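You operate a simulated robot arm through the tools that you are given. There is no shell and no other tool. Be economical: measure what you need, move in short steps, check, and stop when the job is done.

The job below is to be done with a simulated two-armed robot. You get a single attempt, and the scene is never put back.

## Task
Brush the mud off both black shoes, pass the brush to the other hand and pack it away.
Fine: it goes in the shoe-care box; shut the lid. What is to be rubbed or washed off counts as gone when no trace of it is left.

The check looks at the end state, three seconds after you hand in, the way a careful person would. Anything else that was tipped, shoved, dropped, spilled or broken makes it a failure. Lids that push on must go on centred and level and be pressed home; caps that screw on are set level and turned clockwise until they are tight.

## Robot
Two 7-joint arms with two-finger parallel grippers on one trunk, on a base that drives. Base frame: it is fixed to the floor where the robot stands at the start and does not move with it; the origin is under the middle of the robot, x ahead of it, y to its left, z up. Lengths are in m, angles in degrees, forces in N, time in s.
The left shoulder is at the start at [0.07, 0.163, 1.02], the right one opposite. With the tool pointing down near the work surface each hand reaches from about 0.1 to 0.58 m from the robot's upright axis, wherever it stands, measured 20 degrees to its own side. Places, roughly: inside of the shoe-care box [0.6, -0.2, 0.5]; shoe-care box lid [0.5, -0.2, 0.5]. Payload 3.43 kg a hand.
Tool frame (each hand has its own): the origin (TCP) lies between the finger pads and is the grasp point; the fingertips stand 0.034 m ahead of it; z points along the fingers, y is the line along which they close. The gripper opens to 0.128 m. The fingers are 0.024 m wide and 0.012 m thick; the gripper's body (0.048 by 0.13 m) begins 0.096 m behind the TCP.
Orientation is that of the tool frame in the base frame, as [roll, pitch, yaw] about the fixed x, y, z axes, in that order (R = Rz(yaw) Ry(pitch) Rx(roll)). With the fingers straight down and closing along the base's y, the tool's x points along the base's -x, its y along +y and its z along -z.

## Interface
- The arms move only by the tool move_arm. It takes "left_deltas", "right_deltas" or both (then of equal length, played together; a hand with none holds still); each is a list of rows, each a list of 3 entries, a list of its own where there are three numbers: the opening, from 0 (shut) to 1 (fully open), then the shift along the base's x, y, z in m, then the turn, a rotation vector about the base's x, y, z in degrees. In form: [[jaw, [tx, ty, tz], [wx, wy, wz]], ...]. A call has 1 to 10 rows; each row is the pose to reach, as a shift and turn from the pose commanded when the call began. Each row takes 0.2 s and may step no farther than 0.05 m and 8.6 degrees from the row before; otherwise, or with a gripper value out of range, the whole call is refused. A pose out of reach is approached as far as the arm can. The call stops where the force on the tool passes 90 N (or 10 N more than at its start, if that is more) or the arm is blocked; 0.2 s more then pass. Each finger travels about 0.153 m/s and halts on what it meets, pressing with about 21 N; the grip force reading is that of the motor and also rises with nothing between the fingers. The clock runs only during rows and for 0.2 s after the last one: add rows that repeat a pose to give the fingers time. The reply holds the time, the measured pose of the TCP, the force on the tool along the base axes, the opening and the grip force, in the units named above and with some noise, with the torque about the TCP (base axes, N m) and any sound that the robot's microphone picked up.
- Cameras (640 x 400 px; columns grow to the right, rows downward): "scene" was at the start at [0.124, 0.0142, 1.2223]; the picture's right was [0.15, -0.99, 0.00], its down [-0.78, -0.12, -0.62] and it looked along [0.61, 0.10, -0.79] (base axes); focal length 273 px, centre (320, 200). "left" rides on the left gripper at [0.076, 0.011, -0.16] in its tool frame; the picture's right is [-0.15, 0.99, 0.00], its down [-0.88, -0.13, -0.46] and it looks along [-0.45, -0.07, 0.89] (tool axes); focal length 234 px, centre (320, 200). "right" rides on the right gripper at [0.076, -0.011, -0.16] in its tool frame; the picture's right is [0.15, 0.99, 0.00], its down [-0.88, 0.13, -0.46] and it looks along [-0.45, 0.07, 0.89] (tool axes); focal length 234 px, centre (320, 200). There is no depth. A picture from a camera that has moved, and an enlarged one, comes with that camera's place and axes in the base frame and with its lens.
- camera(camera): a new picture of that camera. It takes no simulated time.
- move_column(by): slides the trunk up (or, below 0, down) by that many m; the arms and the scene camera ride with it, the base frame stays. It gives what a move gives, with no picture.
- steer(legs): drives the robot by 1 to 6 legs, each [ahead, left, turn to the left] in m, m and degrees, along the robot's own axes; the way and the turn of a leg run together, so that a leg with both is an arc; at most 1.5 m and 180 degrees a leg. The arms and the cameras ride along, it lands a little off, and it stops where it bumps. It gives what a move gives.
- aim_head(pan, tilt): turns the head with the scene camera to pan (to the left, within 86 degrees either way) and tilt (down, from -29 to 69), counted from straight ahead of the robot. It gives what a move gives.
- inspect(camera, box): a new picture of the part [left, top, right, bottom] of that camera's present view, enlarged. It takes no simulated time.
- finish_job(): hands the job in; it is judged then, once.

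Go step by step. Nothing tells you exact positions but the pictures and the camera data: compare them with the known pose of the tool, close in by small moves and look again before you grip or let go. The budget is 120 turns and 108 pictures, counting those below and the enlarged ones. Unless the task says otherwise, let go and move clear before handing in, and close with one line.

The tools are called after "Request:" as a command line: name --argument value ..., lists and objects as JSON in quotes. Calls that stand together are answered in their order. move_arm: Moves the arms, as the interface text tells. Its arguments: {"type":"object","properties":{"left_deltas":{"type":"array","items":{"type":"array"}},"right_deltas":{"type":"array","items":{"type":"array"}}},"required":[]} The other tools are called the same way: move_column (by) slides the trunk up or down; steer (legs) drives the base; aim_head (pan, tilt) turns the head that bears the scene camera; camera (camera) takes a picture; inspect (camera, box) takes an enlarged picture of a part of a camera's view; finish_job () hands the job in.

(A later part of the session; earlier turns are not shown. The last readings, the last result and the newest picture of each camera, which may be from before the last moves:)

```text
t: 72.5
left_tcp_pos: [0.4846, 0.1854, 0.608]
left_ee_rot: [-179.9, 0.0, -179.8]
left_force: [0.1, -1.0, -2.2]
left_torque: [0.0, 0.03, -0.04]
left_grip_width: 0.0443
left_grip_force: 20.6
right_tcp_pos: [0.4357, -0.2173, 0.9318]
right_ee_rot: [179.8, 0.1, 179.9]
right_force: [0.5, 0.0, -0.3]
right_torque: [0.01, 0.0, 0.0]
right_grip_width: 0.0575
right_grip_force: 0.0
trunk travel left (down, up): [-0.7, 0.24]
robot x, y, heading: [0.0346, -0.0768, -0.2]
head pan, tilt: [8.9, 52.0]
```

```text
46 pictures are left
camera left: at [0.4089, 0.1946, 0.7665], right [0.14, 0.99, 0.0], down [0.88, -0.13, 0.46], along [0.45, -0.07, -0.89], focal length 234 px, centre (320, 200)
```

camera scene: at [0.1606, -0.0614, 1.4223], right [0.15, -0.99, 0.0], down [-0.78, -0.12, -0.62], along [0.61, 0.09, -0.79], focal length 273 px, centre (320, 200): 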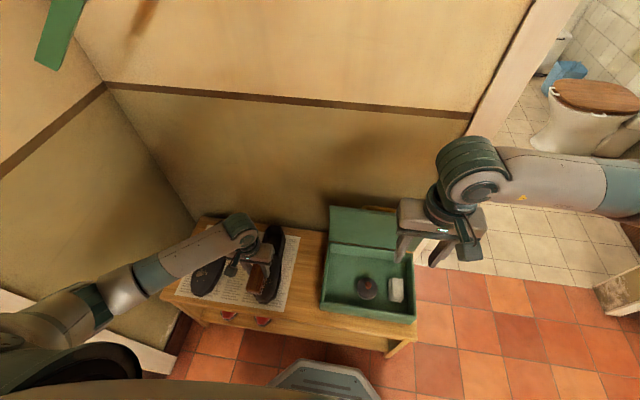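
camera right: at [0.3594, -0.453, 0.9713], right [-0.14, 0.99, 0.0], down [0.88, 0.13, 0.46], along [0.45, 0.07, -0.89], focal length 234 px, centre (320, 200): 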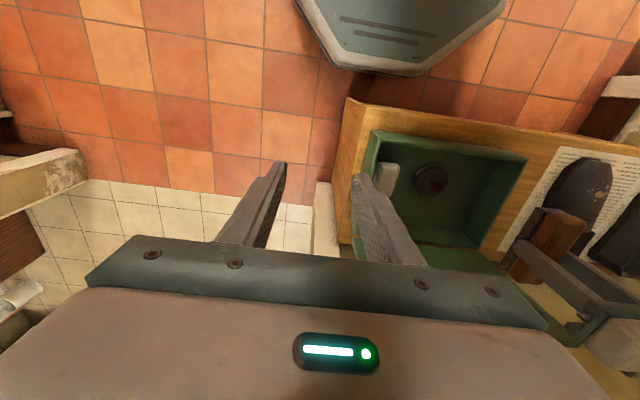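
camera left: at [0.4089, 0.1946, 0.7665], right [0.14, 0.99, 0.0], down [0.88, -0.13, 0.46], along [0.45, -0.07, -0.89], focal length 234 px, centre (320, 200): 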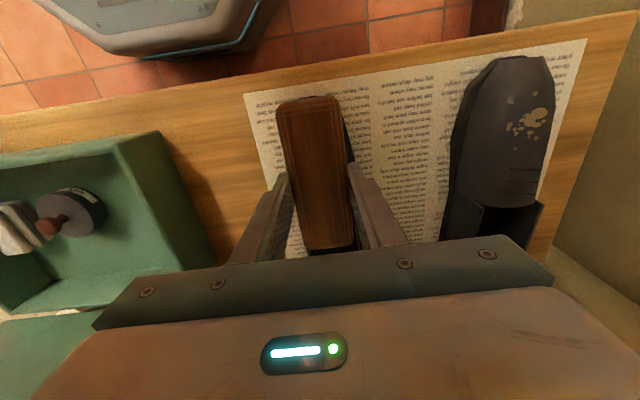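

The brush is above the right toe cap. I lower it gently to find contact.

Request:
move_arm --left_deltas '[[0, [0, 0, -0.01], [0, 0, 0]], [0, [0, 0, -0.02], [0, 0, 0]], [0, [0, 0, -0.028], [0, 0, 0]]]'

Request:
inspect --camera "scene" --box '[180, 200, 330, 320]'

```text
t: 73.3
left_tcp_pos: [0.4857, 0.1852, 0.5794]
left_ee_rot: [-179.9, 0.0, -179.8]
left_force: [-0.6, 0.2, -0.6]
left_torque: [0.0, -0.02, 0.01]
left_grip_width: 0.0443
left_grip_force: 20.5
right_tcp_pos: [0.435, -0.2172, 0.9311]
right_ee_rot: [179.8, -0.1, 179.9]
right_force: [-0.2, -0.5, -0.6]
right_torque: [0.0, 0.01, -0.01]
right_grip_width: 0.0577
right_grip_force: 0.0
trunk travel left (down, up): [-0.7, 0.24]
robot x, y, heading: [0.034, -0.071, -0.3]
head pan, tilt: [8.9, 52.0]
```

```text
3.33 times, centred on (255, 260) of scene
camera zoom: at [0.1606, -0.0613, 1.4223], right [0.15, -0.99, 0.0], down [-0.78, -0.12, -0.62], along [0.61, 0.09, -0.79], focal length 909 px, centre (537, 0)
```

zoom: 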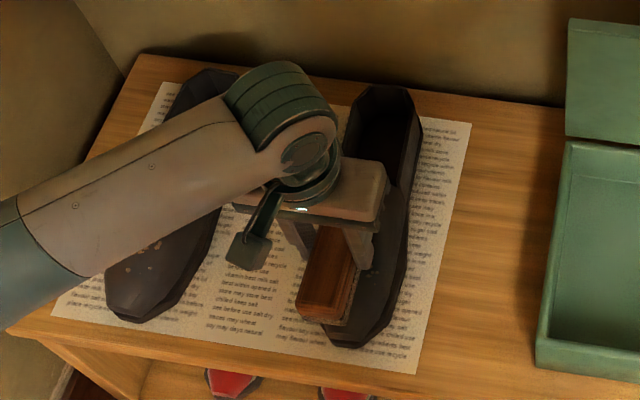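

The brush looks a little to the left of the shoe's middle. I check from the right hand's camera.

Request:
inspect --camera "right" --box '[400, 40, 640, 220]'

```text
2.22 times, centred on (520, 130) of right
camera zoom: at [0.3608, -0.2301, 1.0913], right [-0.15, 0.99, 0.0], down [0.88, 0.13, 0.46], along [0.45, 0.07, -0.89], focal length 520 px, centre (-124, 356)
```

zoom: 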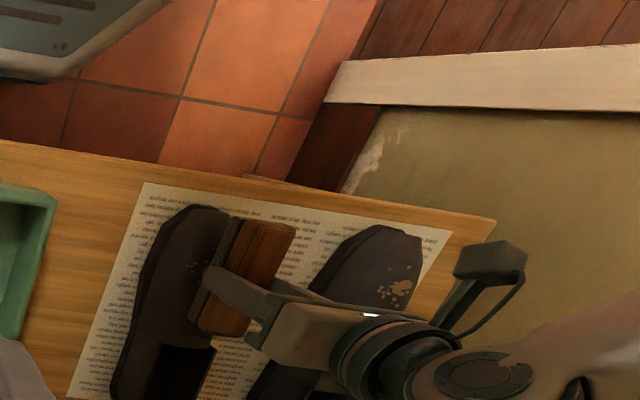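

The mud spans about y 0.16–0.205, so the brush covers most of it. I lower further until the bristles press lightly.

Request:
move_arm --left_deltas '[[0, [0, -0.005, -0.004], [0, 0, 0]], [0, [0, -0.005, -0.008], [0, 0, 0]]]'

```text
t: 73.9
left_tcp_pos: [0.4855, 0.1807, 0.5714]
left_ee_rot: [-179.9, 0.0, -179.8]
left_force: [0.2, -0.2, -1.1]
left_torque: [0.02, 0.03, -0.01]
left_grip_width: 0.0444
left_grip_force: 21.0
right_tcp_pos: [0.4352, -0.2179, 0.9312]
right_ee_rot: [179.9, 0.1, 179.9]
right_force: [0.8, -0.3, -0.7]
right_torque: [0.01, 0.01, 0.01]
right_grip_width: 0.0576
right_grip_force: 0.1
trunk travel left (down, up): [-0.7, 0.24]
robot x, y, heading: [0.0347, -0.0748, -0.1]
head pan, tilt: [8.9, 52.0]
```

Request:
move_arm --left_deltas '[[0, [0, 0, -0.004], [0, 0, 0]], [0, [0, 0, -0.008], [0, 0, 0]]]'

```text
t: 74.5
left_tcp_pos: [0.483, 0.1808, 0.5627]
left_ee_rot: [-179.9, 0.0, -179.9]
left_force: [-5.8, -0.1, 10.1]
left_torque: [0.08, -0.43, 0.06]
left_grip_width: 0.0441
left_grip_force: 21.5
right_tcp_pos: [0.4346, -0.2187, 0.932]
right_ee_rot: [179.9, -0.1, 179.8]
right_force: [0.6, 0.1, -1.0]
right_torque: [0.0, 0.0, -0.01]
right_grip_width: 0.0576
right_grip_force: 0.1
trunk travel left (down, up): [-0.7, 0.24]
robot x, y, heading: [0.0378, -0.0728, -0.2]
head pan, tilt: [8.9, 52.0]
```

Contact is at the brush's rear end, so the toe cap slopes up towards the opening. I lift slightly, tilt the brush 15° to match, and lower again.

Request:
move_arm --left_deltas '[[0, [-0.006, 0, 0.01], [0, -7.5, 0]], [0, [-0.0135, 0, 0.012], [0, -15, 0]], [0, [-0.0135, 0, 0.005], [0, -15, 0]], [0, [-0.0135, 0, 0.0], [0, -15, 0]]]'

```text
t: 75.5
left_tcp_pos: [0.472, 0.1804, 0.5642]
left_ee_rot: [-179.8, 15.1, -179.8]
left_force: [0.3, 0.5, -0.7]
left_torque: [-0.02, -0.02, -0.02]
left_grip_width: 0.0441
left_grip_force: 21.1
right_tcp_pos: [0.4351, -0.2169, 0.9318]
right_ee_rot: [179.9, 0.1, 179.9]
right_force: [-1.5, -0.5, -0.4]
right_torque: [0.01, -0.03, 0.03]
right_grip_width: 0.0576
right_grip_force: 0.2
trunk travel left (down, up): [-0.7, 0.24]
robot x, y, heading: [0.0325, -0.0728, -0.4]
head pan, tilt: [8.9, 52.0]
```

Request:
move_arm --left_deltas '[[0, [0, 0, -0.005], [0, 0, 0]], [0, [0, 0, -0.01], [0, 0, 0]], [0, [0, 0, -0.013], [0, 0, 0]]]'

Request:
inspect --camera "right" --box '[400, 40, 640, 220]'

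```text
t: 76.3
left_tcp_pos: [0.4732, 0.1806, 0.5508]
left_ee_rot: [-179.9, 15.2, -179.8]
left_force: [5.9, 1.7, 13.3]
left_torque: [0.11, 0.29, -0.1]
left_grip_width: 0.0444
left_grip_force: 20.8
right_tcp_pos: [0.4351, -0.2181, 0.9331]
right_ee_rot: [179.9, 0.0, 180.0]
right_force: [0.1, -0.8, 0.0]
right_torque: [-0.01, -0.01, -0.01]
right_grip_width: 0.0576
right_grip_force: 0.0
trunk travel left (down, up): [-0.7, 0.24]
robot x, y, heading: [0.0371, -0.0767, -0.2]
head pan, tilt: [8.9, 52.0]
```

```text
2.22 times, centred on (520, 130) of right
camera zoom: at [0.3605, -0.2305, 1.0915], right [-0.15, 0.99, 0.0], down [0.88, 0.13, 0.46], along [0.45, 0.07, -0.89], focal length 520 px, centre (-124, 356)
```

zoom: 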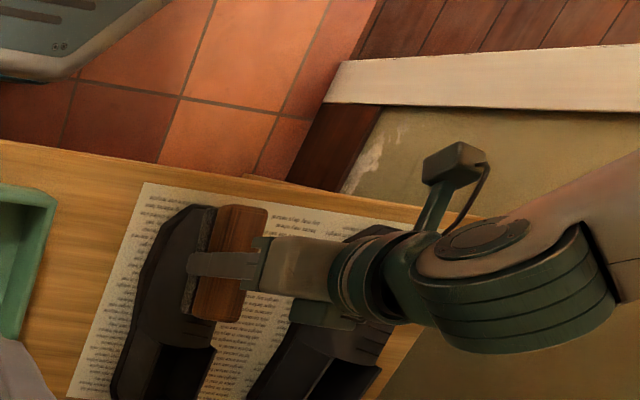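

The brush now lies nearly flush on the toe cap. I brush with light pressure: short strokes along the slope and across.

Request:
move_arm --left_deltas '[[0, [0.012, 0, 0.005], [0, 0, 0]], [0, [-0.012, 0, -0.001], [0, 0, 0]], [0, [0.012, -0.008, 0.004], [0, 0, 0]], [0, [-0.012, -0.012, -0.002], [0, 0, 0]], [0, [0.012, -0.016, 0.003], [0, 0, 0]], [0, [-0.012, -0.008, -0.001], [0, 0, 0]], [0, [0.012, 0.004, 0.005], [0, 0, 0]], [0, [-0.012, 0.01, -0.001], [0, 0, 0]], [0, [0.012, 0.014, 0.004], [0, 0, 0]], [0, [0, 0, 0.03], [0, 0, 0]]]'

Request:
move_arm --left_deltas '[[0, [0, 0, 0.04], [0, 0, 0]], [0, [0.04, 0, 0.07], [0, 5, 0]], [0, [0.08, 0.0, 0.1], [0, 10, 0]], [0, [0.12, 0.0, 0.1], [0, 15, 0]]]'

Request:
inspect --camera "scene" --box '[180, 200, 330, 320]'

Request:
inspect --camera "right" --box '[400, 40, 640, 220]'

```text
t: 78.5
left_tcp_pos: [0.4706, 0.1816, 0.5792]
left_ee_rot: [180.0, 15.1, 180.0]
left_force: [-0.6, -0.1, -1.7]
left_torque: [0.02, -0.03, 0.01]
left_grip_width: 0.0447
left_grip_force: 21.0
right_tcp_pos: [0.4342, -0.218, 0.9322]
right_ee_rot: [179.9, 0.0, 179.9]
right_force: [-0.3, -0.2, 0.2]
right_torque: [0.01, 0.01, 0.0]
right_grip_width: 0.0578
right_grip_force: 0.1
trunk travel left (down, up): [-0.7, 0.24]
robot x, y, heading: [0.0393, -0.0792, -0.4]
head pan, tilt: [8.9, 52.0]
```

```text
t: 79.5
left_tcp_pos: [0.5928, 0.1793, 0.6764]
left_ee_rot: [-179.9, -0.2, -179.9]
left_force: [0.3, 0.1, -0.1]
left_torque: [0.03, -0.04, -0.01]
left_grip_width: 0.0443
left_grip_force: 21.0
right_tcp_pos: [0.4372, -0.2182, 0.9308]
right_ee_rot: [179.9, -0.1, -180.0]
right_force: [0.1, -0.6, -0.3]
right_torque: [0.02, 0.03, 0.01]
right_grip_width: 0.0576
right_grip_force: 0.1
trunk travel left (down, up): [-0.7, 0.24]
robot x, y, heading: [0.0343, -0.0742, -0.2]
head pan, tilt: [8.9, 52.0]
```

```text
3.33 times, centred on (255, 260) of scene
camera zoom: at [0.1623, -0.0619, 1.4221], right [0.15, -0.99, 0.0], down [-0.78, -0.12, -0.61], along [0.61, 0.09, -0.79], focal length 909 px, centre (537, 0)
```

zoom: 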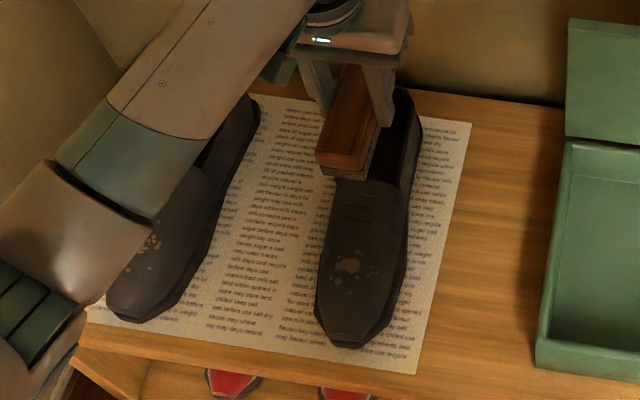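

```text
2.22 times, centred on (520, 130) of right
camera zoom: at [0.3622, -0.2305, 1.0907], right [-0.15, 0.99, 0.0], down [0.88, 0.13, 0.45], along [0.45, 0.07, -0.89], focal length 520 px, centre (-124, 356)
```

zoom: 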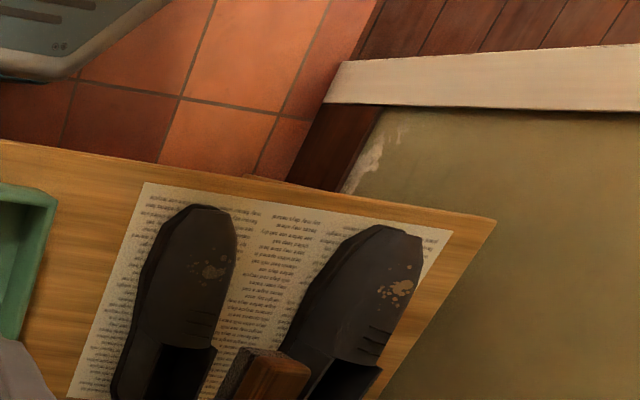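

The mud has faded and the shoe has not moved. I go back for a second pass at a smaller tilt (8°).

Request:
move_arm --left_deltas '[[0, [-0.045, 0, 0], [0, 0, 0]], [0, [-0.09, 0, -0.02], [0, -4, 0]], [0, [-0.114, 0.002, -0.06], [0, -8, 0]], [0, [-0.114, 0.002, -0.1], [0, -8, 0]], [0, [-0.114, 0.002, -0.114], [0, -8, 0]], [0, [-0.114, 0.002, -0.12], [0, -8, 0]]]'

```text
t: 80.9
left_tcp_pos: [0.4791, 0.1829, 0.5588]
left_ee_rot: [-179.9, 8.0, -179.8]
left_force: [0.9, 0.4, -1.1]
left_torque: [0.0, 0.01, 0.0]
left_grip_width: 0.0447
left_grip_force: 21.3
right_tcp_pos: [0.4353, -0.2175, 0.9316]
right_ee_rot: [179.9, 0.1, 179.9]
right_force: [0.2, -0.1, 0.5]
right_torque: [0.01, -0.04, -0.02]
right_grip_width: 0.0577
right_grip_force: 0.1
trunk travel left (down, up): [-0.7, 0.24]
robot x, y, heading: [0.0364, -0.0778, -0.4]
head pan, tilt: [8.9, 52.0]
```

Just above contact. I press down about 6–7 mm while stroking back and forth, covering the width of the mud.

Request:
move_arm --left_deltas '[[0, [0, 0, -0.005], [0, 0, 0]], [0, [0.014, 0, -0.005], [0, 0, 0]], [0, [-0.014, 0, -0.009], [0, 0, 0]], [0, [0.014, -0.008, -0.005], [0, 0, 0]], [0, [-0.014, -0.012, -0.009], [0, 0, 0]], [0, [0.014, -0.016, -0.006], [0, 0, 0]], [0, [-0.014, 0, -0.009], [0, 0, 0]], [0, [0.014, 0.006, -0.005], [0, 0, 0]], [0, [-0.014, 0.012, -0.009], [0, 0, 0]], [0, [0.0, 0.0, -0.007], [0, 0, 0]]]'

Request:
move_arm --left_deltas '[[0, [0.014, 0.004, 0.002], [0, 0, 0]], [0, [-0.014, 0.006, -0.002], [0, 0, 0]], [0, [0.014, 0.008, 0.002], [0, 0, 0]], [0, [-0.014, -0.004, -0.002], [0, 0, 0]], [0, [0.014, -0.008, 0.002], [0, 0, 0]], [0, [-0.014, -0.012, -0.002], [0, 0, 0]], [0, [0.014, -0.016, 0.002], [0, 0, 0]], [0, [0, 0, 0.03], [0, 0, 0]], [0, [0.045, 0, 0.05], [0, 4, 0]], [0, [0.09, 0, 0.07], [0, 8, 0]]]'

Request:
inspect --camera "scene" --box '[180, 200, 330, 320]'

Request:
inspect --camera "right" --box '[400, 40, 640, 220]'

```text
t: 83.1
left_tcp_pos: [0.4782, 0.1812, 0.5505]
left_ee_rot: [-179.9, 7.9, -179.8]
left_force: [-4.4, 0.8, 5.0]
left_torque: [0.05, -0.16, 0.09]
left_grip_width: 0.0445
left_grip_force: 20.7
right_tcp_pos: [0.4374, -0.2173, 0.932]
right_ee_rot: [179.9, -0.1, 180.0]
right_force: [0.3, 0.5, -0.7]
right_torque: [0.0, 0.04, 0.01]
right_grip_width: 0.0574
right_grip_force: 0.0
trunk travel left (down, up): [-0.7, 0.24]
robot x, y, heading: [0.0341, -0.076, 0.1]
head pan, tilt: [8.9, 52.0]
```

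```text
t: 85.3
left_tcp_pos: [0.5686, 0.1826, 0.6225]
left_ee_rot: [-180.0, -0.2, -179.8]
left_force: [0.1, -0.4, -0.7]
left_torque: [0.0, 0.03, 0.02]
left_grip_width: 0.0443
left_grip_force: 21.0
right_tcp_pos: [0.4353, -0.2187, 0.9306]
right_ee_rot: [179.9, -0.1, 179.9]
right_force: [0.4, -0.1, 0.0]
right_torque: [0.01, 0.01, -0.01]
right_grip_width: 0.0576
right_grip_force: 0.1
trunk travel left (down, up): [-0.7, 0.24]
robot x, y, heading: [0.0357, -0.0749, -0.2]
head pan, tilt: [8.9, 52.0]
```

```text
3.33 times, centred on (255, 260) of scene
camera zoom: at [0.1621, -0.0617, 1.4221], right [0.15, -0.99, 0.0], down [-0.78, -0.12, -0.61], along [0.61, 0.09, -0.79], focal length 909 px, centre (537, 0)
```

zoom: 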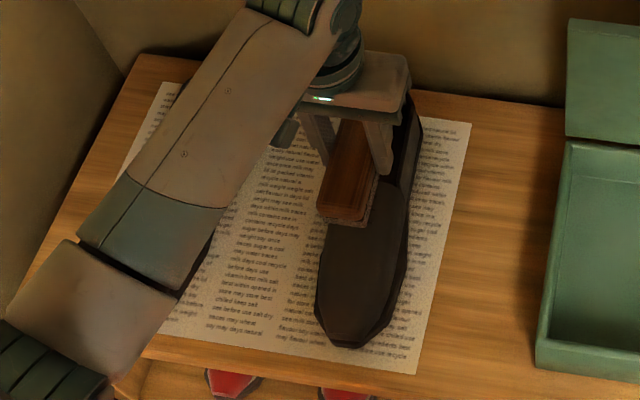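

```text
2.22 times, centred on (520, 130) of right
camera zoom: at [0.3621, -0.2303, 1.0908], right [-0.15, 0.99, 0.0], down [0.88, 0.13, 0.45], along [0.45, 0.07, -0.89], focal length 520 px, centre (-124, 356)
```

zoom: 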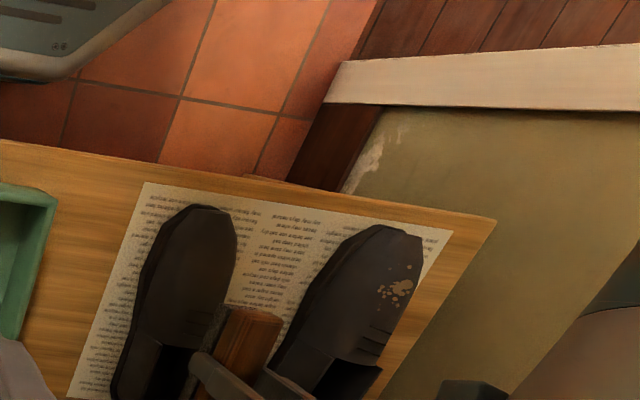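

The right shoe is clean and unmoved. I lift the hand, drive 0.15 m left for the left shoe (mud around (0.477, 0.398)), and look again.

Request:
move_arm --left_deltas '[[0, [-0.03, 0, 0.04], [0, 0, 0]], [0, [-0.06, 0.0, 0.08], [0, 0, 0]], [0, [-0.09, 0.0, 0.11], [0, 0, 0]]]'

Request:
steer --legs '[[0, 0.15, 0]]'

Request:
camera --camera "scene"

Request:
camera --camera "left"

Request:
camera --camera "right"

```text
t: 86.1
left_tcp_pos: [0.4775, 0.1841, 0.734]
left_ee_rot: [-179.9, 0.0, -179.8]
left_force: [-0.2, 0.1, -1.0]
left_torque: [-0.03, -0.06, -0.02]
left_grip_width: 0.0442
left_grip_force: 21.1
right_tcp_pos: [0.4359, -0.217, 0.9316]
right_ee_rot: [-180.0, 0.0, 179.9]
right_force: [0.6, 0.5, -0.5]
right_torque: [-0.03, 0.02, -0.03]
right_grip_width: 0.0576
right_grip_force: 0.0
trunk travel left (down, up): [-0.7, 0.24]
robot x, y, heading: [0.035, -0.0748, 0.0]
head pan, tilt: [8.9, 52.0]
```

```text
t: 87.5
left_tcp_pos: [0.4794, 0.3308, 0.7329]
left_ee_rot: [-179.9, 0.0, -179.9]
left_force: [1.1, -0.1, -0.7]
left_torque: [0.0, -0.02, 0.0]
left_grip_width: 0.0442
left_grip_force: 20.6
right_tcp_pos: [0.4358, -0.0708, 0.931]
right_ee_rot: [180.0, 0.0, 179.8]
right_force: [0.7, 0.3, -0.6]
right_torque: [-0.04, 0.03, -0.03]
right_grip_width: 0.0576
right_grip_force: 0.0
trunk travel left (down, up): [-0.7, 0.24]
robot x, y, heading: [0.036, 0.0725, -0.0]
head pan, tilt: [8.9, 52.0]
```

```text
38 pictures are left
camera scene: at [0.1612, 0.0861, 1.4223], right [0.15, -0.99, 0.0], down [-0.78, -0.12, -0.62], along [0.61, 0.09, -0.79], focal length 273 px, centre (320, 200)
```

scene: 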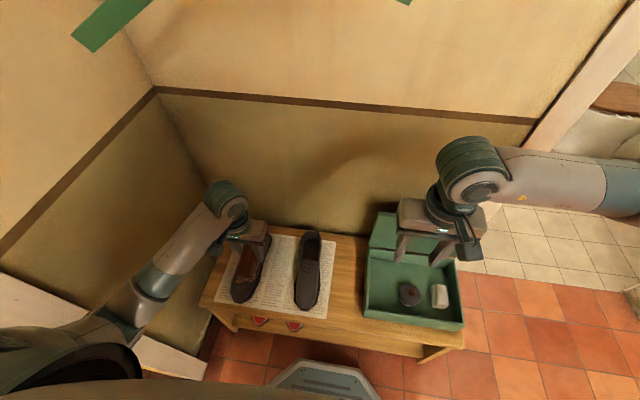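

```text
37 pictures are left
camera left: at [0.4035, 0.3389, 0.8931], right [0.14, 0.99, 0.0], down [0.88, -0.13, 0.46], along [0.45, -0.07, -0.89], focal length 234 px, centre (320, 200)
```

left: 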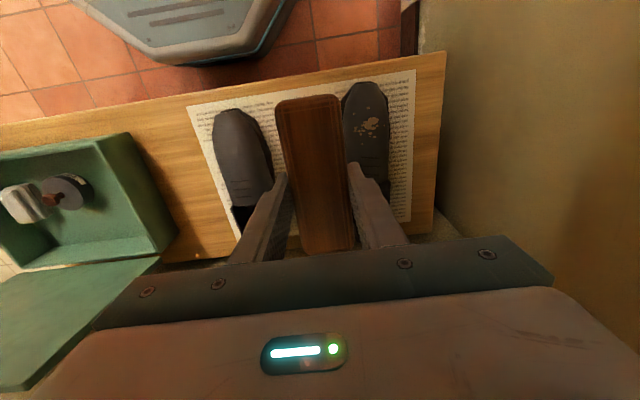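

```text
36 pictures are left
camera right: at [0.3612, -0.083, 1.0913], right [-0.14, 0.99, 0.0], down [0.88, 0.13, 0.46], along [0.45, 0.07, -0.89], focal length 234 px, centre (320, 200)
```

right: 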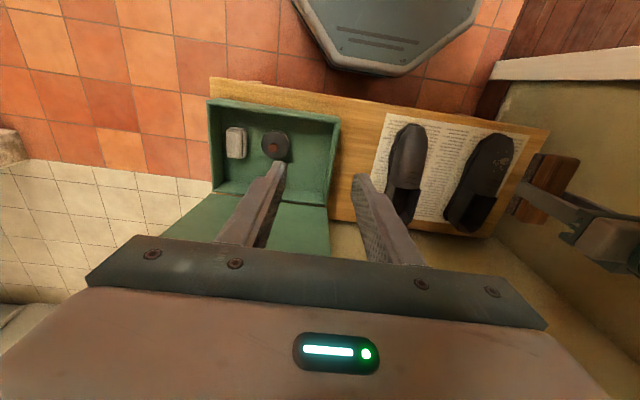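

The left shoe's mud is at about (0.479, 0.406, 0.515). I move over it with the same 8° tilt to just above contact.

Request:
move_arm --left_deltas '[[0, [-0.003, 0.035, -0.02], [0, 0, 0]], [0, [-0.006, 0.075, -0.04], [0, -4, 0]], [0, [-0.006, 0.075, -0.085], [0, -8, 0]], [0, [-0.006, 0.075, -0.13], [0, -8, 0]], [0, [-0.006, 0.075, -0.16], [0, -8, 0]], [0, [-0.006, 0.075, -0.174], [0, -8, 0]]]'

Request:
inspect --camera "scene" --box '[180, 210, 330, 330]'

Request:
inspect --camera "right" --box '[360, 100, 600, 260]'

```text
t: 88.9
left_tcp_pos: [0.4724, 0.4057, 0.5579]
left_ee_rot: [180.0, 8.0, -179.9]
left_force: [-0.1, 0.0, -0.7]
left_torque: [-0.01, 0.02, -0.03]
left_grip_width: 0.0444
left_grip_force: 21.0
right_tcp_pos: [0.4362, -0.0711, 0.9311]
right_ee_rot: [179.9, 0.0, 179.9]
right_force: [-0.8, -0.4, 0.0]
right_torque: [0.03, -0.02, -0.02]
right_grip_width: 0.0574
right_grip_force: 0.1
trunk travel left (down, up): [-0.7, 0.24]
robot x, y, heading: [0.0365, 0.0739, -0.2]
head pan, tilt: [8.9, 52.0]
```

```text
3.33 times, centred on (255, 270) of scene
camera zoom: at [0.1613, 0.0862, 1.4223], right [0.15, -0.99, 0.0], down [-0.78, -0.12, -0.62], along [0.61, 0.09, -0.79], focal length 909 px, centre (537, -33)
```

zoom: 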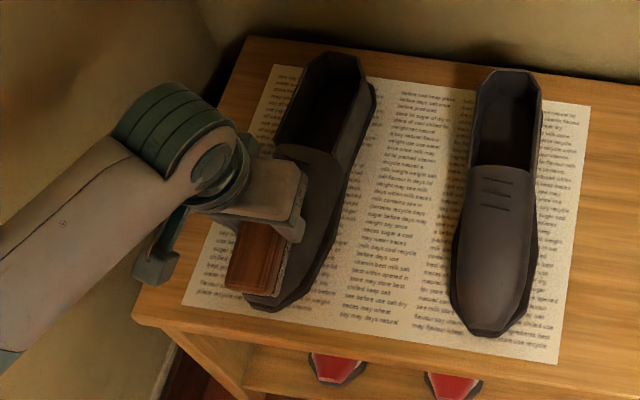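

```text
2.50 times, centred on (480, 180) of right
camera zoom: at [0.3613, -0.0829, 1.0913], right [-0.14, 0.99, 0.0], down [0.88, 0.13, 0.46], along [0.45, 0.07, -0.89], focal length 585 px, centre (-80, 250)
```

zoom: 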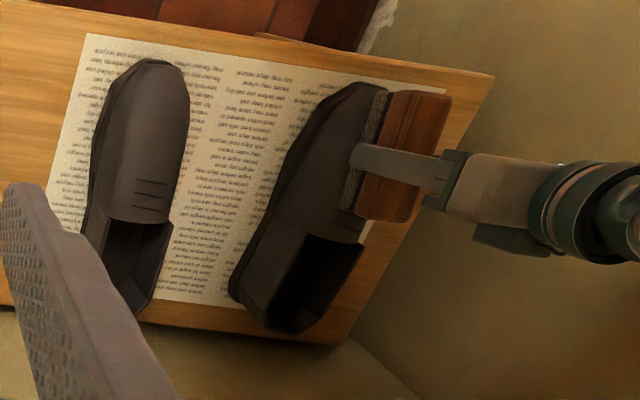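

The brush sits over the outer half of the left toe cap, where the mud is. I press lightly and stroke as before.

Request:
move_arm --left_deltas '[[0, [0, -0.004, -0.005], [0, 0, 0]], [0, [0.014, -0.004, -0.004], [0, 0, 0]], [0, [-0.014, -0.004, -0.008], [0, 0, 0]], [0, [0.014, -0.01, -0.005], [0, 0, 0]], [0, [-0.014, -0.014, -0.008], [0, 0, 0]], [0, [0.014, -0.018, -0.005], [0, 0, 0]], [0, [-0.014, -0.008, -0.008], [0, 0, 0]], [0, [0.014, 0.0, -0.005], [0, 0, 0]], [0, [-0.014, 0.004, -0.008], [0, 0, 0]], [0, [0.0, 0.0, -0.007], [0, 0, 0]]]'

```text
t: 91.1
left_tcp_pos: [0.4721, 0.4061, 0.5519]
left_ee_rot: [180.0, 7.9, -179.9]
left_force: [0.2, 0.8, -0.7]
left_torque: [-0.03, 0.01, 0.02]
left_grip_width: 0.0445
left_grip_force: 20.6
right_tcp_pos: [0.4369, -0.0711, 0.9309]
right_ee_rot: [179.9, -0.1, 179.8]
right_force: [0.1, 0.5, -0.9]
right_torque: [0.05, -0.02, 0.0]
right_grip_width: 0.0574
right_grip_force: 0.0
trunk travel left (down, up): [-0.7, 0.24]
robot x, y, heading: [0.0367, 0.0707, -0.3]
head pan, tilt: [8.9, 52.0]
```

No contact yet at this spot; I lower further in small steps.

Request:
move_arm --left_deltas '[[0, [0, 0, -0.004], [0, 0, 0]], [0, [0, 0, -0.008], [0, 0, 0]]]'

```text
t: 91.7
left_tcp_pos: [0.4723, 0.405, 0.547]
left_ee_rot: [180.0, 8.3, -180.0]
left_force: [-1.3, 0.0, 21.7]
left_torque: [0.0, 0.4, 0.01]
left_grip_width: 0.0445
left_grip_force: 21.0
right_tcp_pos: [0.4344, -0.0723, 0.9333]
right_ee_rot: [179.9, 0.1, 179.7]
right_force: [-0.1, 1.0, 0.2]
right_torque: [0.02, -0.03, -0.02]
right_grip_width: 0.0577
right_grip_force: 0.2
trunk travel left (down, up): [-0.7, 0.24]
robot x, y, heading: [0.0374, 0.0695, -0.4]
head pan, tilt: [8.9, 52.0]
```

Firm contact (about 20 N). I ease off a little and stroke over the mud area.

Request:
move_arm --left_deltas '[[0, [0.014, 0, 0.005], [0, 0, 0]], [0, [-0.014, -0.003, 0.001], [0, 0, 0]], [0, [0.014, -0.007, 0.005], [0, 0, 0]], [0, [-0.014, -0.01, 0.002], [0, 0, 0]], [0, [0.014, -0.013, 0.006], [0, 0, 0]], [0, [-0.014, -0.004, 0.001], [0, 0, 0]], [0, [0.014, 0.004, 0.005], [0, 0, 0]], [0, [-0.014, 0.008, 0.001], [0, 0, 0]], [0, [0.014, 0.011, 0.004], [0, 0, 0]], [0, [0.0, 0.0, 0.003], [0, 0, 0]]]'

Request:
move_arm --left_deltas '[[0, [0.014, 0.005, 0.002], [0, 0, 0]], [0, [-0.014, 0.007, -0.002], [0, 0, 0]], [0, [0.014, 0.0, 0.002], [0, 0, 0]], [0, [-0.014, -0.005, -0.002], [0, 0, 0]], [0, [0.014, -0.01, 0.002], [0, 0, 0]], [0, [-0.014, -0.012, -0.002], [0, 0, 0]], [0, [0.0, 0.0, 0.0], [0, 0, 0]], [0, [0, 0, 0.03], [0, 0, 0]], [0, [0.045, 0, 0.05], [0, 4, 0]], [0, [0.08, 0, 0.08], [0, 8, 0]]]'

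Request:
inspect --camera "scene" --box '[180, 210, 330, 330]'

Request:
inspect --camera "right" --box '[360, 100, 600, 260]'

```text
t: 93.9
left_tcp_pos: [0.4744, 0.4032, 0.5466]
left_ee_rot: [-179.9, 8.0, -179.9]
left_force: [0.2, -0.4, -0.3]
left_torque: [-0.04, 0.01, 0.0]
left_grip_width: 0.0447
left_grip_force: 21.1
right_tcp_pos: [0.4356, -0.0715, 0.9324]
right_ee_rot: [179.9, -0.1, 179.8]
right_force: [-1.1, -0.5, -0.3]
right_torque: [0.0, -0.02, 0.02]
right_grip_width: 0.0575
right_grip_force: 0.1
trunk travel left (down, up): [-0.7, 0.24]
robot x, y, heading: [0.035, 0.0726, 0.1]
head pan, tilt: [8.9, 52.0]
```

```text
t: 96.1
left_tcp_pos: [0.5536, 0.4037, 0.6274]
left_ee_rot: [-180.0, -0.1, -179.9]
left_force: [0.8, 0.0, -1.1]
left_torque: [0.0, -0.04, 0.04]
left_grip_width: 0.0446
left_grip_force: 21.3
right_tcp_pos: [0.4362, -0.0709, 0.9319]
right_ee_rot: [179.9, -0.1, 179.9]
right_force: [0.3, 0.5, -0.3]
right_torque: [0.01, 0.0, 0.0]
right_grip_width: 0.0575
right_grip_force: 0.0
trunk travel left (down, up): [-0.7, 0.24]
robot x, y, heading: [0.0371, 0.0735, -0.1]
head pan, tilt: [8.9, 52.0]
```

```text
3.33 times, centred on (255, 270) of scene
camera zoom: at [0.162, 0.0857, 1.4222], right [0.15, -0.99, 0.0], down [-0.78, -0.12, -0.61], along [0.61, 0.09, -0.79], focal length 909 px, centre (537, -33)
```

zoom: 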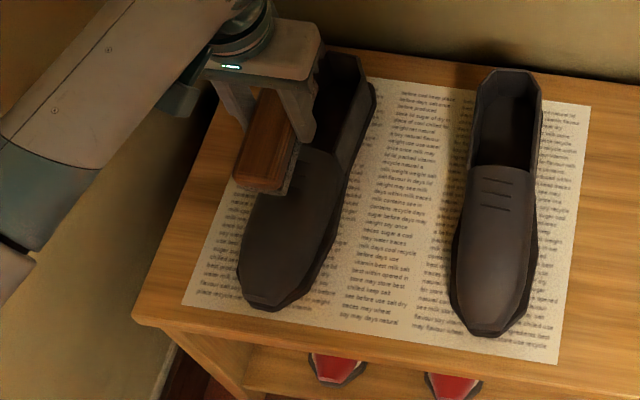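

```text
2.50 times, centred on (480, 180) of right
camera zoom: at [0.3619, -0.0832, 1.091], right [-0.14, 0.99, 0.0], down [0.88, 0.13, 0.45], along [0.45, 0.07, -0.89], focal length 585 px, centre (-80, 250)
```

zoom: 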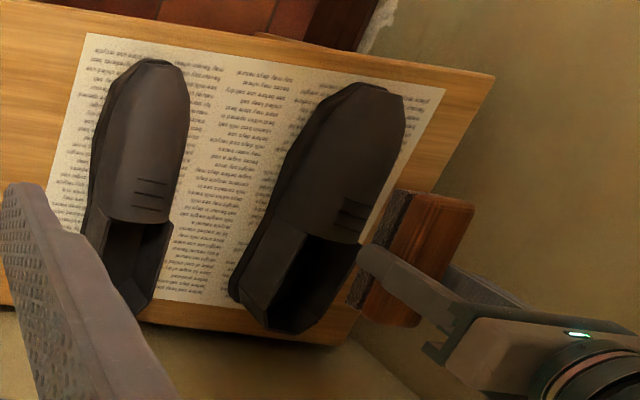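

Both shoes look clean and still in place. I check each toe cap in strong enlargement for faint traces.

Request:
inspect --camera "scene" --box '[230, 255, 315, 312]'

Request:
inspect --camera "right" --box '[390, 115, 540, 200]'

```text
7.02 times, centred on (272, 284) of scene
camera zoom: at [0.162, 0.0857, 1.4222], right [0.15, -0.99, 0.0], down [-0.78, -0.12, -0.61], along [0.61, 0.09, -0.79], focal length 1913 px, centre (653, -386)
```

zoom: 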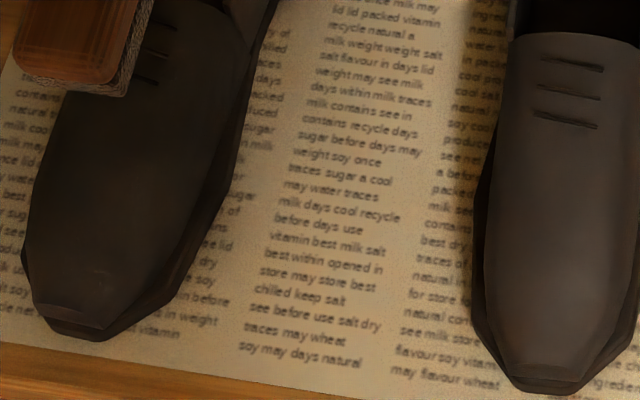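

```text
4.27 times, centred on (465, 158) of right
camera zoom: at [0.3619, -0.0832, 1.091], right [-0.14, 0.99, 0.0], down [0.88, 0.13, 0.45], along [0.45, 0.07, -0.89], focal length 999 px, centre (-299, 381)
```

zoom: 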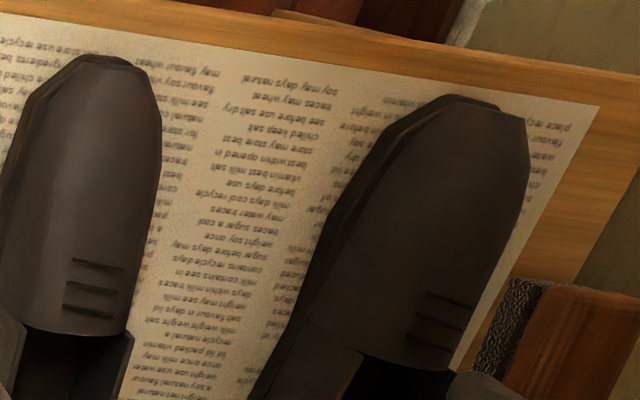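

Both toe caps are clean apart from a possible faint reflection that I will recheck. Now for the handover: I lift the brush, pull back and turn the left hand by 180° so its camera faces away, leaving the brush's near end free for the right hand.

Request:
move_arm --left_deltas '[[0, [0, 0, 0.04], [0, 0, 0]], [0, [-0.01, 0, 0.08], [0, 0, 8.5]], [0, [-0.03, -0.01, 0.12], [0, 0, 17]], [0, [-0.05, -0.03, 0.14], [0, 0, 25.5]], [0, [-0.07, -0.05, 0.16], [0, 0, 34]], [0, [-0.09, -0.07, 0.17], [0, 0, 42.5]], [0, [-0.1, -0.09, 0.17], [0, 0, 51]], [0, [-0.11, -0.11, 0.17], [0, 0, 59.5]], [0, [-0.11, -0.12, 0.17], [0, 0, 68]], [0, [-0.11, -0.12, 0.17], [0, 0, 76.5]]]'

Request:
move_arm --left_deltas '[[0, [0, 0, 0], [0, 0, 8.6]], [0, [0, 0, 0], [0, 0, 17.2]], [0, [0, 0, 0], [0, 0, 25.8]], [0, [0, 0, 0], [0, 0, 34.4]], [0, [0, 0, 0], [0, 0, 43]], [0, [0, 0, 0], [0, 0, 51.6]], [0, [0, 0, 0], [0, 0, 60.2]], [0, [0, 0, 0], [0, 0, 68.8]], [0, [0, 0, 0], [0, 0, 77.4]], [0, [0, 0, 0], [0, 0, 86]]]'

Request:
inspect --camera "scene" --box '[225, 245, 285, 310]'

Request:
camera --camera "scene"

```text
t: 98.3
left_tcp_pos: [0.4427, 0.2826, 0.7997]
left_ee_rot: [-179.8, 0.5, -103.5]
left_force: [0.0, 0.6, -0.6]
left_torque: [-0.03, -0.03, -0.01]
left_grip_width: 0.0446
left_grip_force: 21.1
right_tcp_pos: [0.435, -0.0757, 0.9325]
right_ee_rot: [179.5, 0.1, 179.7]
right_force: [0.9, -0.4, 0.0]
right_torque: [-0.01, 0.01, -0.04]
right_grip_width: 0.0572
right_grip_force: 0.1
trunk travel left (down, up): [-0.7, 0.24]
robot x, y, heading: [0.0393, 0.0731, -0.1]
head pan, tilt: [8.9, 52.0]
```

```text
t: 100.5
left_tcp_pos: [0.4517, 0.2962, 0.676]
left_ee_rot: [-179.7, -0.9, -17.3]
left_force: [-0.2, 0.6, 0.4]
left_torque: [0.02, 0.0, 0.02]
left_grip_width: 0.0443
left_grip_force: 20.6
left hand out of reach, approached as far as the arm can: row 4, 5, 6, 7, 8, 9, 10
right_tcp_pos: [0.4361, -0.0719, 0.9319]
right_ee_rot: [179.8, 0.0, 179.8]
right_force: [-0.4, 0.6, 0.5]
right_torque: [0.0, 0.01, -0.01]
right_grip_width: 0.0574
right_grip_force: 0.1
trunk travel left (down, up): [-0.7, 0.24]
robot x, y, heading: [0.0388, 0.0752, -0.2]
head pan, tilt: [8.9, 52.0]
```

```text
6.15 times, centred on (255, 278) of scene
camera zoom: at [0.1604, 0.0844, 1.4224], right [0.15, -0.99, 0.0], down [-0.78, -0.12, -0.62], along [0.61, 0.09, -0.79], focal length 1678 px, centre (720, -277)
```

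zoom: 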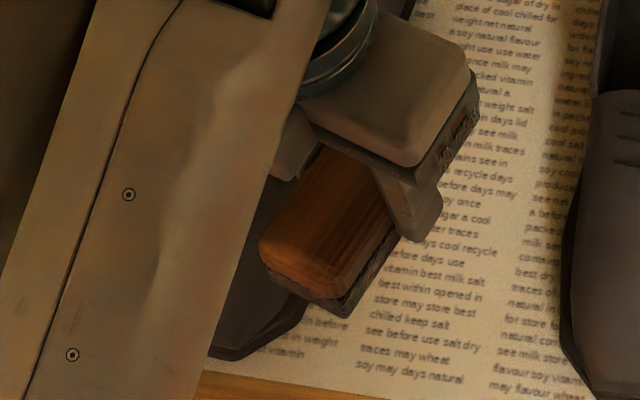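

```text
28 pictures are left
camera scene: at [0.1604, 0.0844, 1.4224], right [0.15, -0.99, 0.0], down [-0.78, -0.12, -0.62], along [0.61, 0.09, -0.79], focal length 273 px, centre (320, 200)
```

scene: 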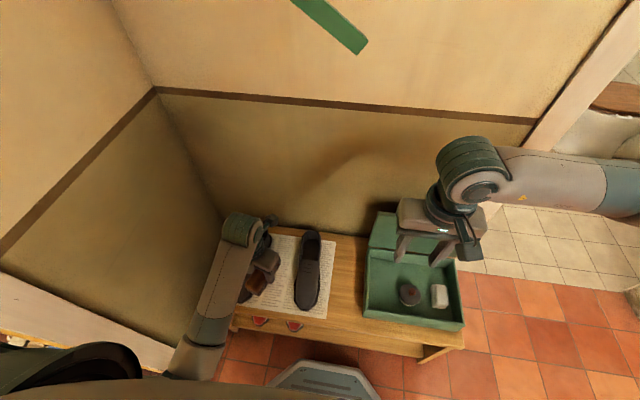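

The wrist ran into a turning limit that way and the hand sank somewhat (still above the shoes). I turn it back and the other way round, in which there should be room.

Request:
move_arm --left_deltas '[[0, [0, 0, 0.02], [0, 0, -8.5]], [0, [0, 0, 0.04], [0, 0, -17]], [0, [0, 0, 0.04], [0, 0, -25.5]], [0, [0, 0, 0.04], [0, 0, -34]], [0, [0, 0, 0.04], [0, 0, -42.5]], [0, [0, 0, 0.04], [0, 0, -51]], [0, [0, 0, 0.04], [0, 0, -59.5]], [0, [0, 0, 0.04], [0, 0, -68]], [0, [0, 0, 0.04], [0, 0, -76.5]], [0, [0, 0, 0.04], [0, 0, -85]]]'

Request:
move_arm --left_deltas '[[0, [0, 0, 0], [0, 0, -8.5]], [0, [0, 0, 0], [0, 0, -17]], [0, [0, 0, 0], [0, 0, -25.5]], [0, [0, 0, 0], [0, 0, -34]], [0, [0, 0, 0], [0, 0, -42.5]], [0, [0, 0, 0], [0, 0, -51]], [0, [0, 0, 0], [0, 0, -59.5]], [0, [0, 0, 0], [0, 0, -68]], [0, [0, 0, 0], [0, 0, -76.5]], [0, [0, 0, 0], [0, 0, -85]]]'

Request:
inspect --camera "scene" --box '[225, 230, 345, 320]'

```text
t: 102.7
left_tcp_pos: [0.4489, 0.2959, 0.7162]
left_ee_rot: [180.0, 0.0, -102.6]
left_force: [-0.1, 0.2, -0.7]
left_torque: [-0.03, 0.02, 0.0]
left_grip_width: 0.0449
left_grip_force: 21.7
left hand out of reach, approached as far as the arm can: row 1, 2, 3
right_tcp_pos: [0.4356, -0.0705, 0.9301]
right_ee_rot: [179.9, 0.0, 179.8]
right_force: [0.6, 0.6, -0.6]
right_torque: [0.01, 0.04, 0.02]
right_grip_width: 0.0576
right_grip_force: 0.0
trunk travel left (down, up): [-0.7, 0.24]
robot x, y, heading: [0.0349, 0.0683, -0.3]
head pan, tilt: [8.9, 52.0]
```

```text
t: 104.9
left_tcp_pos: [0.4471, 0.2982, 0.715]
left_ee_rot: [-179.9, 0.0, 172.3]
left_force: [0.8, 0.3, -1.1]
left_torque: [-0.02, -0.02, -0.02]
left_grip_width: 0.0446
left_grip_force: 21.4
right_tcp_pos: [0.4363, -0.0708, 0.9309]
right_ee_rot: [179.9, 0.0, 179.8]
right_force: [-0.1, 0.0, -0.6]
right_torque: [-0.02, 0.02, -0.01]
right_grip_width: 0.0577
right_grip_force: 0.0
trunk travel left (down, up): [-0.7, 0.24]
robot x, y, heading: [0.0336, 0.0712, -0.3]
head pan, tilt: [8.9, 52.0]
```

```text
4.44 times, centred on (285, 275) of scene
camera zoom: at [0.1613, 0.0862, 1.4223], right [0.15, -0.99, 0.0], down [-0.78, -0.12, -0.62], along [0.61, 0.09, -0.79], focal length 1212 px, centre (476, -133)
```

zoom: 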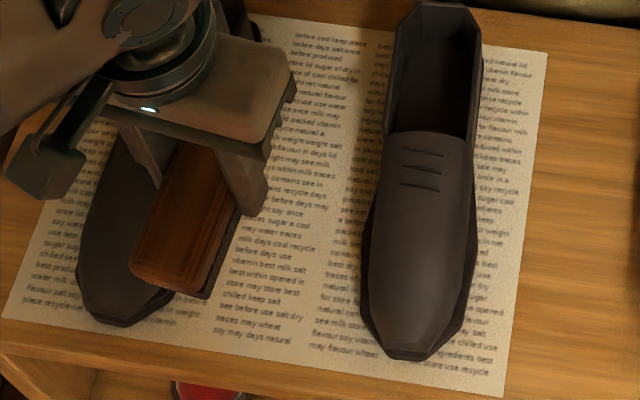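

The right shoe is spotless. I continue turning the left hand to yaw 0 while raising it.

Request:
move_arm --left_deltas '[[0, [0, 0, 0.02], [0, 0, -8.6]], [0, [0, 0, 0.04], [0, 0, -17.2]], [0, [0, 0, 0.06], [0, 0, -25.8]], [0, [0, 0, 0.08], [0, 0, -34.4]], [0, [0, 0, 0.08], [0, 0, -43]], [0, [0, 0, 0.08], [0, 0, -51.6]], [0, [0, 0, 0.08], [0, 0, -60.2]], [0, [0, 0, 0.08], [0, 0, -68.8]], [0, [0, 0, 0.08], [0, 0, -77.4]], [0, [0, 0, 0.08], [0, 0, -86]]]'

Request:
move_arm --left_deltas '[[0, [0, 0, 0], [0, 0, -8.6]], [0, [0, 0, 0], [0, 0, -17.2]], [0, [0, 0, 0], [0, 0, -25.8]], [0, [0, 0, 0], [0, 0, -34.4]], [0, [0, 0, 0], [0, 0, -43]], [0, [0, 0, 0], [0, 0, -51.6]], [0, [0, 0, 0], [0, 0, -60.2]], [0, [0, 0, 0], [0, 0, -68.8]], [0, [0, 0, 0], [0, 0, -77.4]], [0, [0, 0, 0], [0, 0, -86]]]'

Request:
camera --camera "scene"

```text
t: 107.3
left_tcp_pos: [0.4372, 0.2419, 0.8045]
left_ee_rot: [-179.8, 0.6, 84.3]
left_force: [-0.3, -0.8, -1.0]
left_torque: [-0.01, -0.02, 0.03]
left_grip_width: 0.0446
left_grip_force: 21.2
right_tcp_pos: [0.4254, -0.1077, 0.9376]
right_ee_rot: [178.9, 0.5, 178.9]
right_force: [0.4, -0.5, 0.0]
right_torque: [0.0, -0.04, 0.0]
right_grip_width: 0.0574
right_grip_force: 0.0
trunk travel left (down, up): [-0.7, 0.24]
robot x, y, heading: [0.0375, 0.0596, -1.2]
head pan, tilt: [8.9, 52.0]
stopped in row 10 (left hand): the arm was blocked; the commanded pose is now the measured one
```

```text
t: 109.5
left_tcp_pos: [0.4339, 0.2415, 0.7973]
left_ee_rot: [-178.6, 1.5, -2.0]
left_force: [1.2, -0.1, -0.9]
left_torque: [0.01, -0.01, 0.01]
left_grip_width: 0.0445
left_grip_force: 20.9
right_tcp_pos: [0.4269, -0.1056, 0.9307]
right_ee_rot: [178.7, 0.4, 179.2]
right_force: [0.7, -0.1, -0.3]
right_torque: [0.0, 0.01, -0.01]
right_grip_width: 0.0577
right_grip_force: 0.1
trunk travel left (down, up): [-0.7, 0.24]
robot x, y, heading: [0.0397, 0.0607, -0.8]
head pan, tilt: [8.9, 52.0]
```

```text
26 pictures are left
camera scene: at [0.1507, 0.0451, 1.4229], right [0.14, -0.99, -0.02], down [-0.78, -0.1, -0.62], along [0.62, 0.1, -0.78], focal length 273 px, centre (320, 200)
```

scene: 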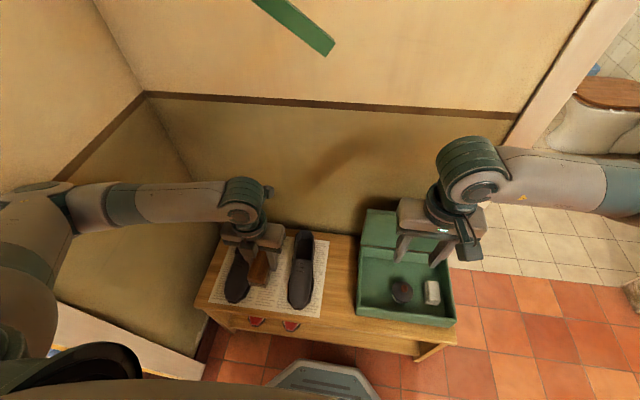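

The turn is done (yaw ≈ 0), though the left elbow leaned against the side wall and pushed the robot a bit. I drive 0.2 m to the right to free it and come in front of the box.

Request:
steer --legs '[[0, -0.2, 0]]'

Request:
camera --camera "scene"

Request:
camera --camera "right"

```text
t: 111.1
left_tcp_pos: [0.4414, 0.0606, 0.7938]
left_ee_rot: [-179.3, 1.5, -1.5]
left_force: [-0.5, -0.2, -0.2]
left_torque: [0.0, 0.01, 0.01]
left_grip_width: 0.0447
left_grip_force: 20.7
right_tcp_pos: [0.4299, -0.2893, 0.9328]
right_ee_rot: [179.9, 0.0, 178.9]
right_force: [0.5, 0.3, -0.5]
right_torque: [0.0, 0.01, -0.01]
right_grip_width: 0.0575
right_grip_force: 0.1
trunk travel left (down, up): [-0.7, 0.24]
robot x, y, heading: [0.0337, -0.142, -1.4]
head pan, tilt: [8.9, 52.0]
```

```text
25 pictures are left
camera scene: at [0.1581, -0.1274, 1.4223], right [0.13, -0.99, 0.0], down [-0.78, -0.11, -0.62], along [0.61, 0.08, -0.79], focal length 273 px, centre (320, 200)
```

scene: 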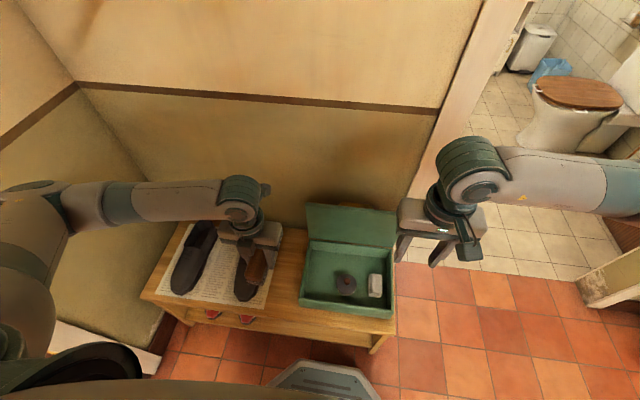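

```text
24 pictures are left
camera right: at [0.3554, -0.2997, 1.0913], right [-0.13, 0.99, 0.0], down [0.88, 0.11, 0.46], along [0.45, 0.06, -0.89], focal length 234 px, centre (320, 200)
```

right: 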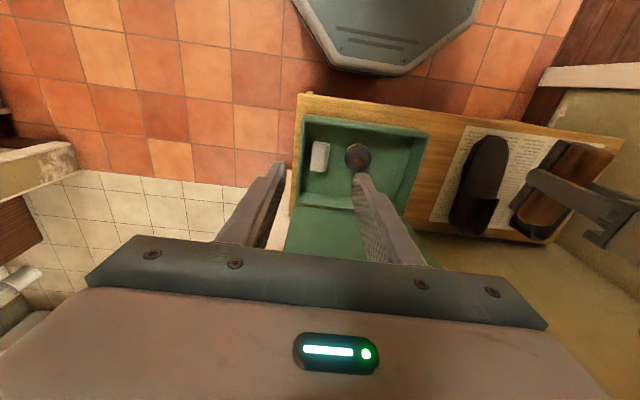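

The robot is in front of the box. I bring the left hand with the brush to the middle, leaning 8° away, to present the brush's near end.

Request:
move_arm --left_deltas '[[0, [0.015, -0.04, 0], [0, 2, 0]], [0, [0.03, -0.08, 0], [0, 4, 0]], [0, [0.045, -0.12, -0.005], [0, 6, 0]], [0, [0.055, -0.155, -0.01], [0, 8, 0]], [0, [0.055, -0.172, -0.01], [0, 8, 0]]]' --right_deltas '[[0.45, [0, 0, 0], [0, -4, 0]], [0.45, [0, 0, 0], [0, -8, 0]], [0.45, [0, 0, 0], [0, -12, 0]], [0.45, [-0.01, 0, 0], [0, -16, 0]], [0.45, [-0.02, 0, 0], [0, -17, 0]]]'

Request:
camera --camera "scene"

Request:
camera --camera "right"

```text
t: 112.3
left_tcp_pos: [0.4947, -0.1095, 0.7815]
left_ee_rot: [-179.4, 9.4, -1.5]
left_force: [0.1, 0.3, -1.6]
left_torque: [0.0, 0.01, -0.03]
left_grip_width: 0.0447
left_grip_force: 21.3
right_tcp_pos: [0.4524, -0.2741, 0.9229]
right_ee_rot: [179.6, 17.0, 178.8]
right_force: [-0.3, 0.4, -0.7]
right_torque: [0.0, 0.02, -0.05]
right_grip_width: 0.0578
right_grip_force: 0.0
right hand out of reach, approached as far as the arm can: row 3, 4, 5
trunk travel left (down, up): [-0.7, 0.24]
robot x, y, heading: [0.0334, -0.139, -1.0]
head pan, tilt: [8.9, 52.0]
```

```text
23 pictures are left
camera scene: at [0.1576, -0.1282, 1.4224], right [0.13, -0.99, 0.0], down [-0.78, -0.11, -0.62], along [0.61, 0.08, -0.79], focal length 273 px, centre (320, 200)
```

scene: 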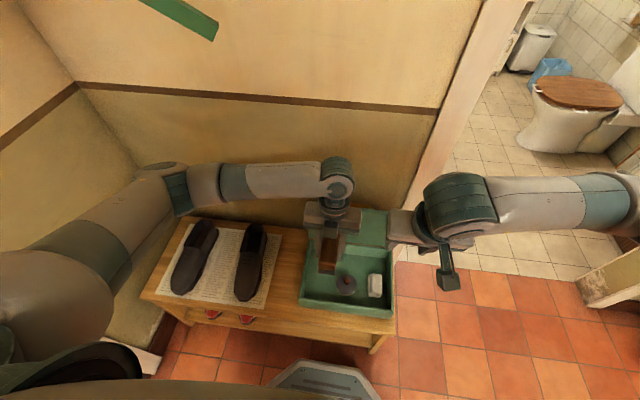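

```text
22 pictures are left
camera right: at [0.3339, -0.2843, 1.0547], right [-0.12, 0.99, -0.04], down [0.71, 0.11, 0.69], along [0.69, 0.06, -0.72], focal length 234 px, centre (320, 200)
```

right: 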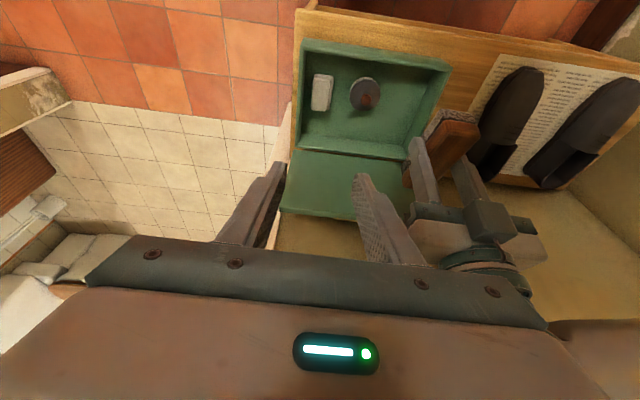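

The right arm is short of room there; I shift the meeting point forward and lower, lean the left hand more and the right hand less.

Request:
move_arm --left_deltas '[[0, [0.015, 0, -0.01], [0, 2, 0]], [0, [0.03, 0, -0.025], [0, 4, 0]], [0, [0.045, 0, -0.04], [0, 5, 0]], [0, [0.045, 0, -0.04], [0, 5, 0]]]' --right_deltas '[[0.45, [0.02, 0, -0.02], [0, 2, 0]], [0.45, [0.04, 0, -0.04], [0, 4, 0]], [0.45, [0.05, 0.02, -0.06], [0, 5, 0]], [0.45, [0.05, 0.03, -0.07], [0, 5, 0]]]'

```text
t: 113.3
left_tcp_pos: [0.5414, -0.1106, 0.7421]
left_ee_rot: [-179.7, 14.4, -1.6]
left_force: [0.0, -0.7, -0.3]
left_torque: [0.03, -0.05, 0.01]
left_grip_width: 0.0446
left_grip_force: 21.2
right_tcp_pos: [0.5032, -0.2417, 0.853]
right_ee_rot: [179.7, 12.0, 179.0]
right_force: [-0.3, -0.2, -1.4]
right_torque: [0.0, 0.03, -0.02]
right_grip_width: 0.0578
right_grip_force: 0.1
trunk travel left (down, up): [-0.7, 0.24]
robot x, y, heading: [0.0369, -0.1394, -1.3]
head pan, tilt: [8.9, 52.0]
```

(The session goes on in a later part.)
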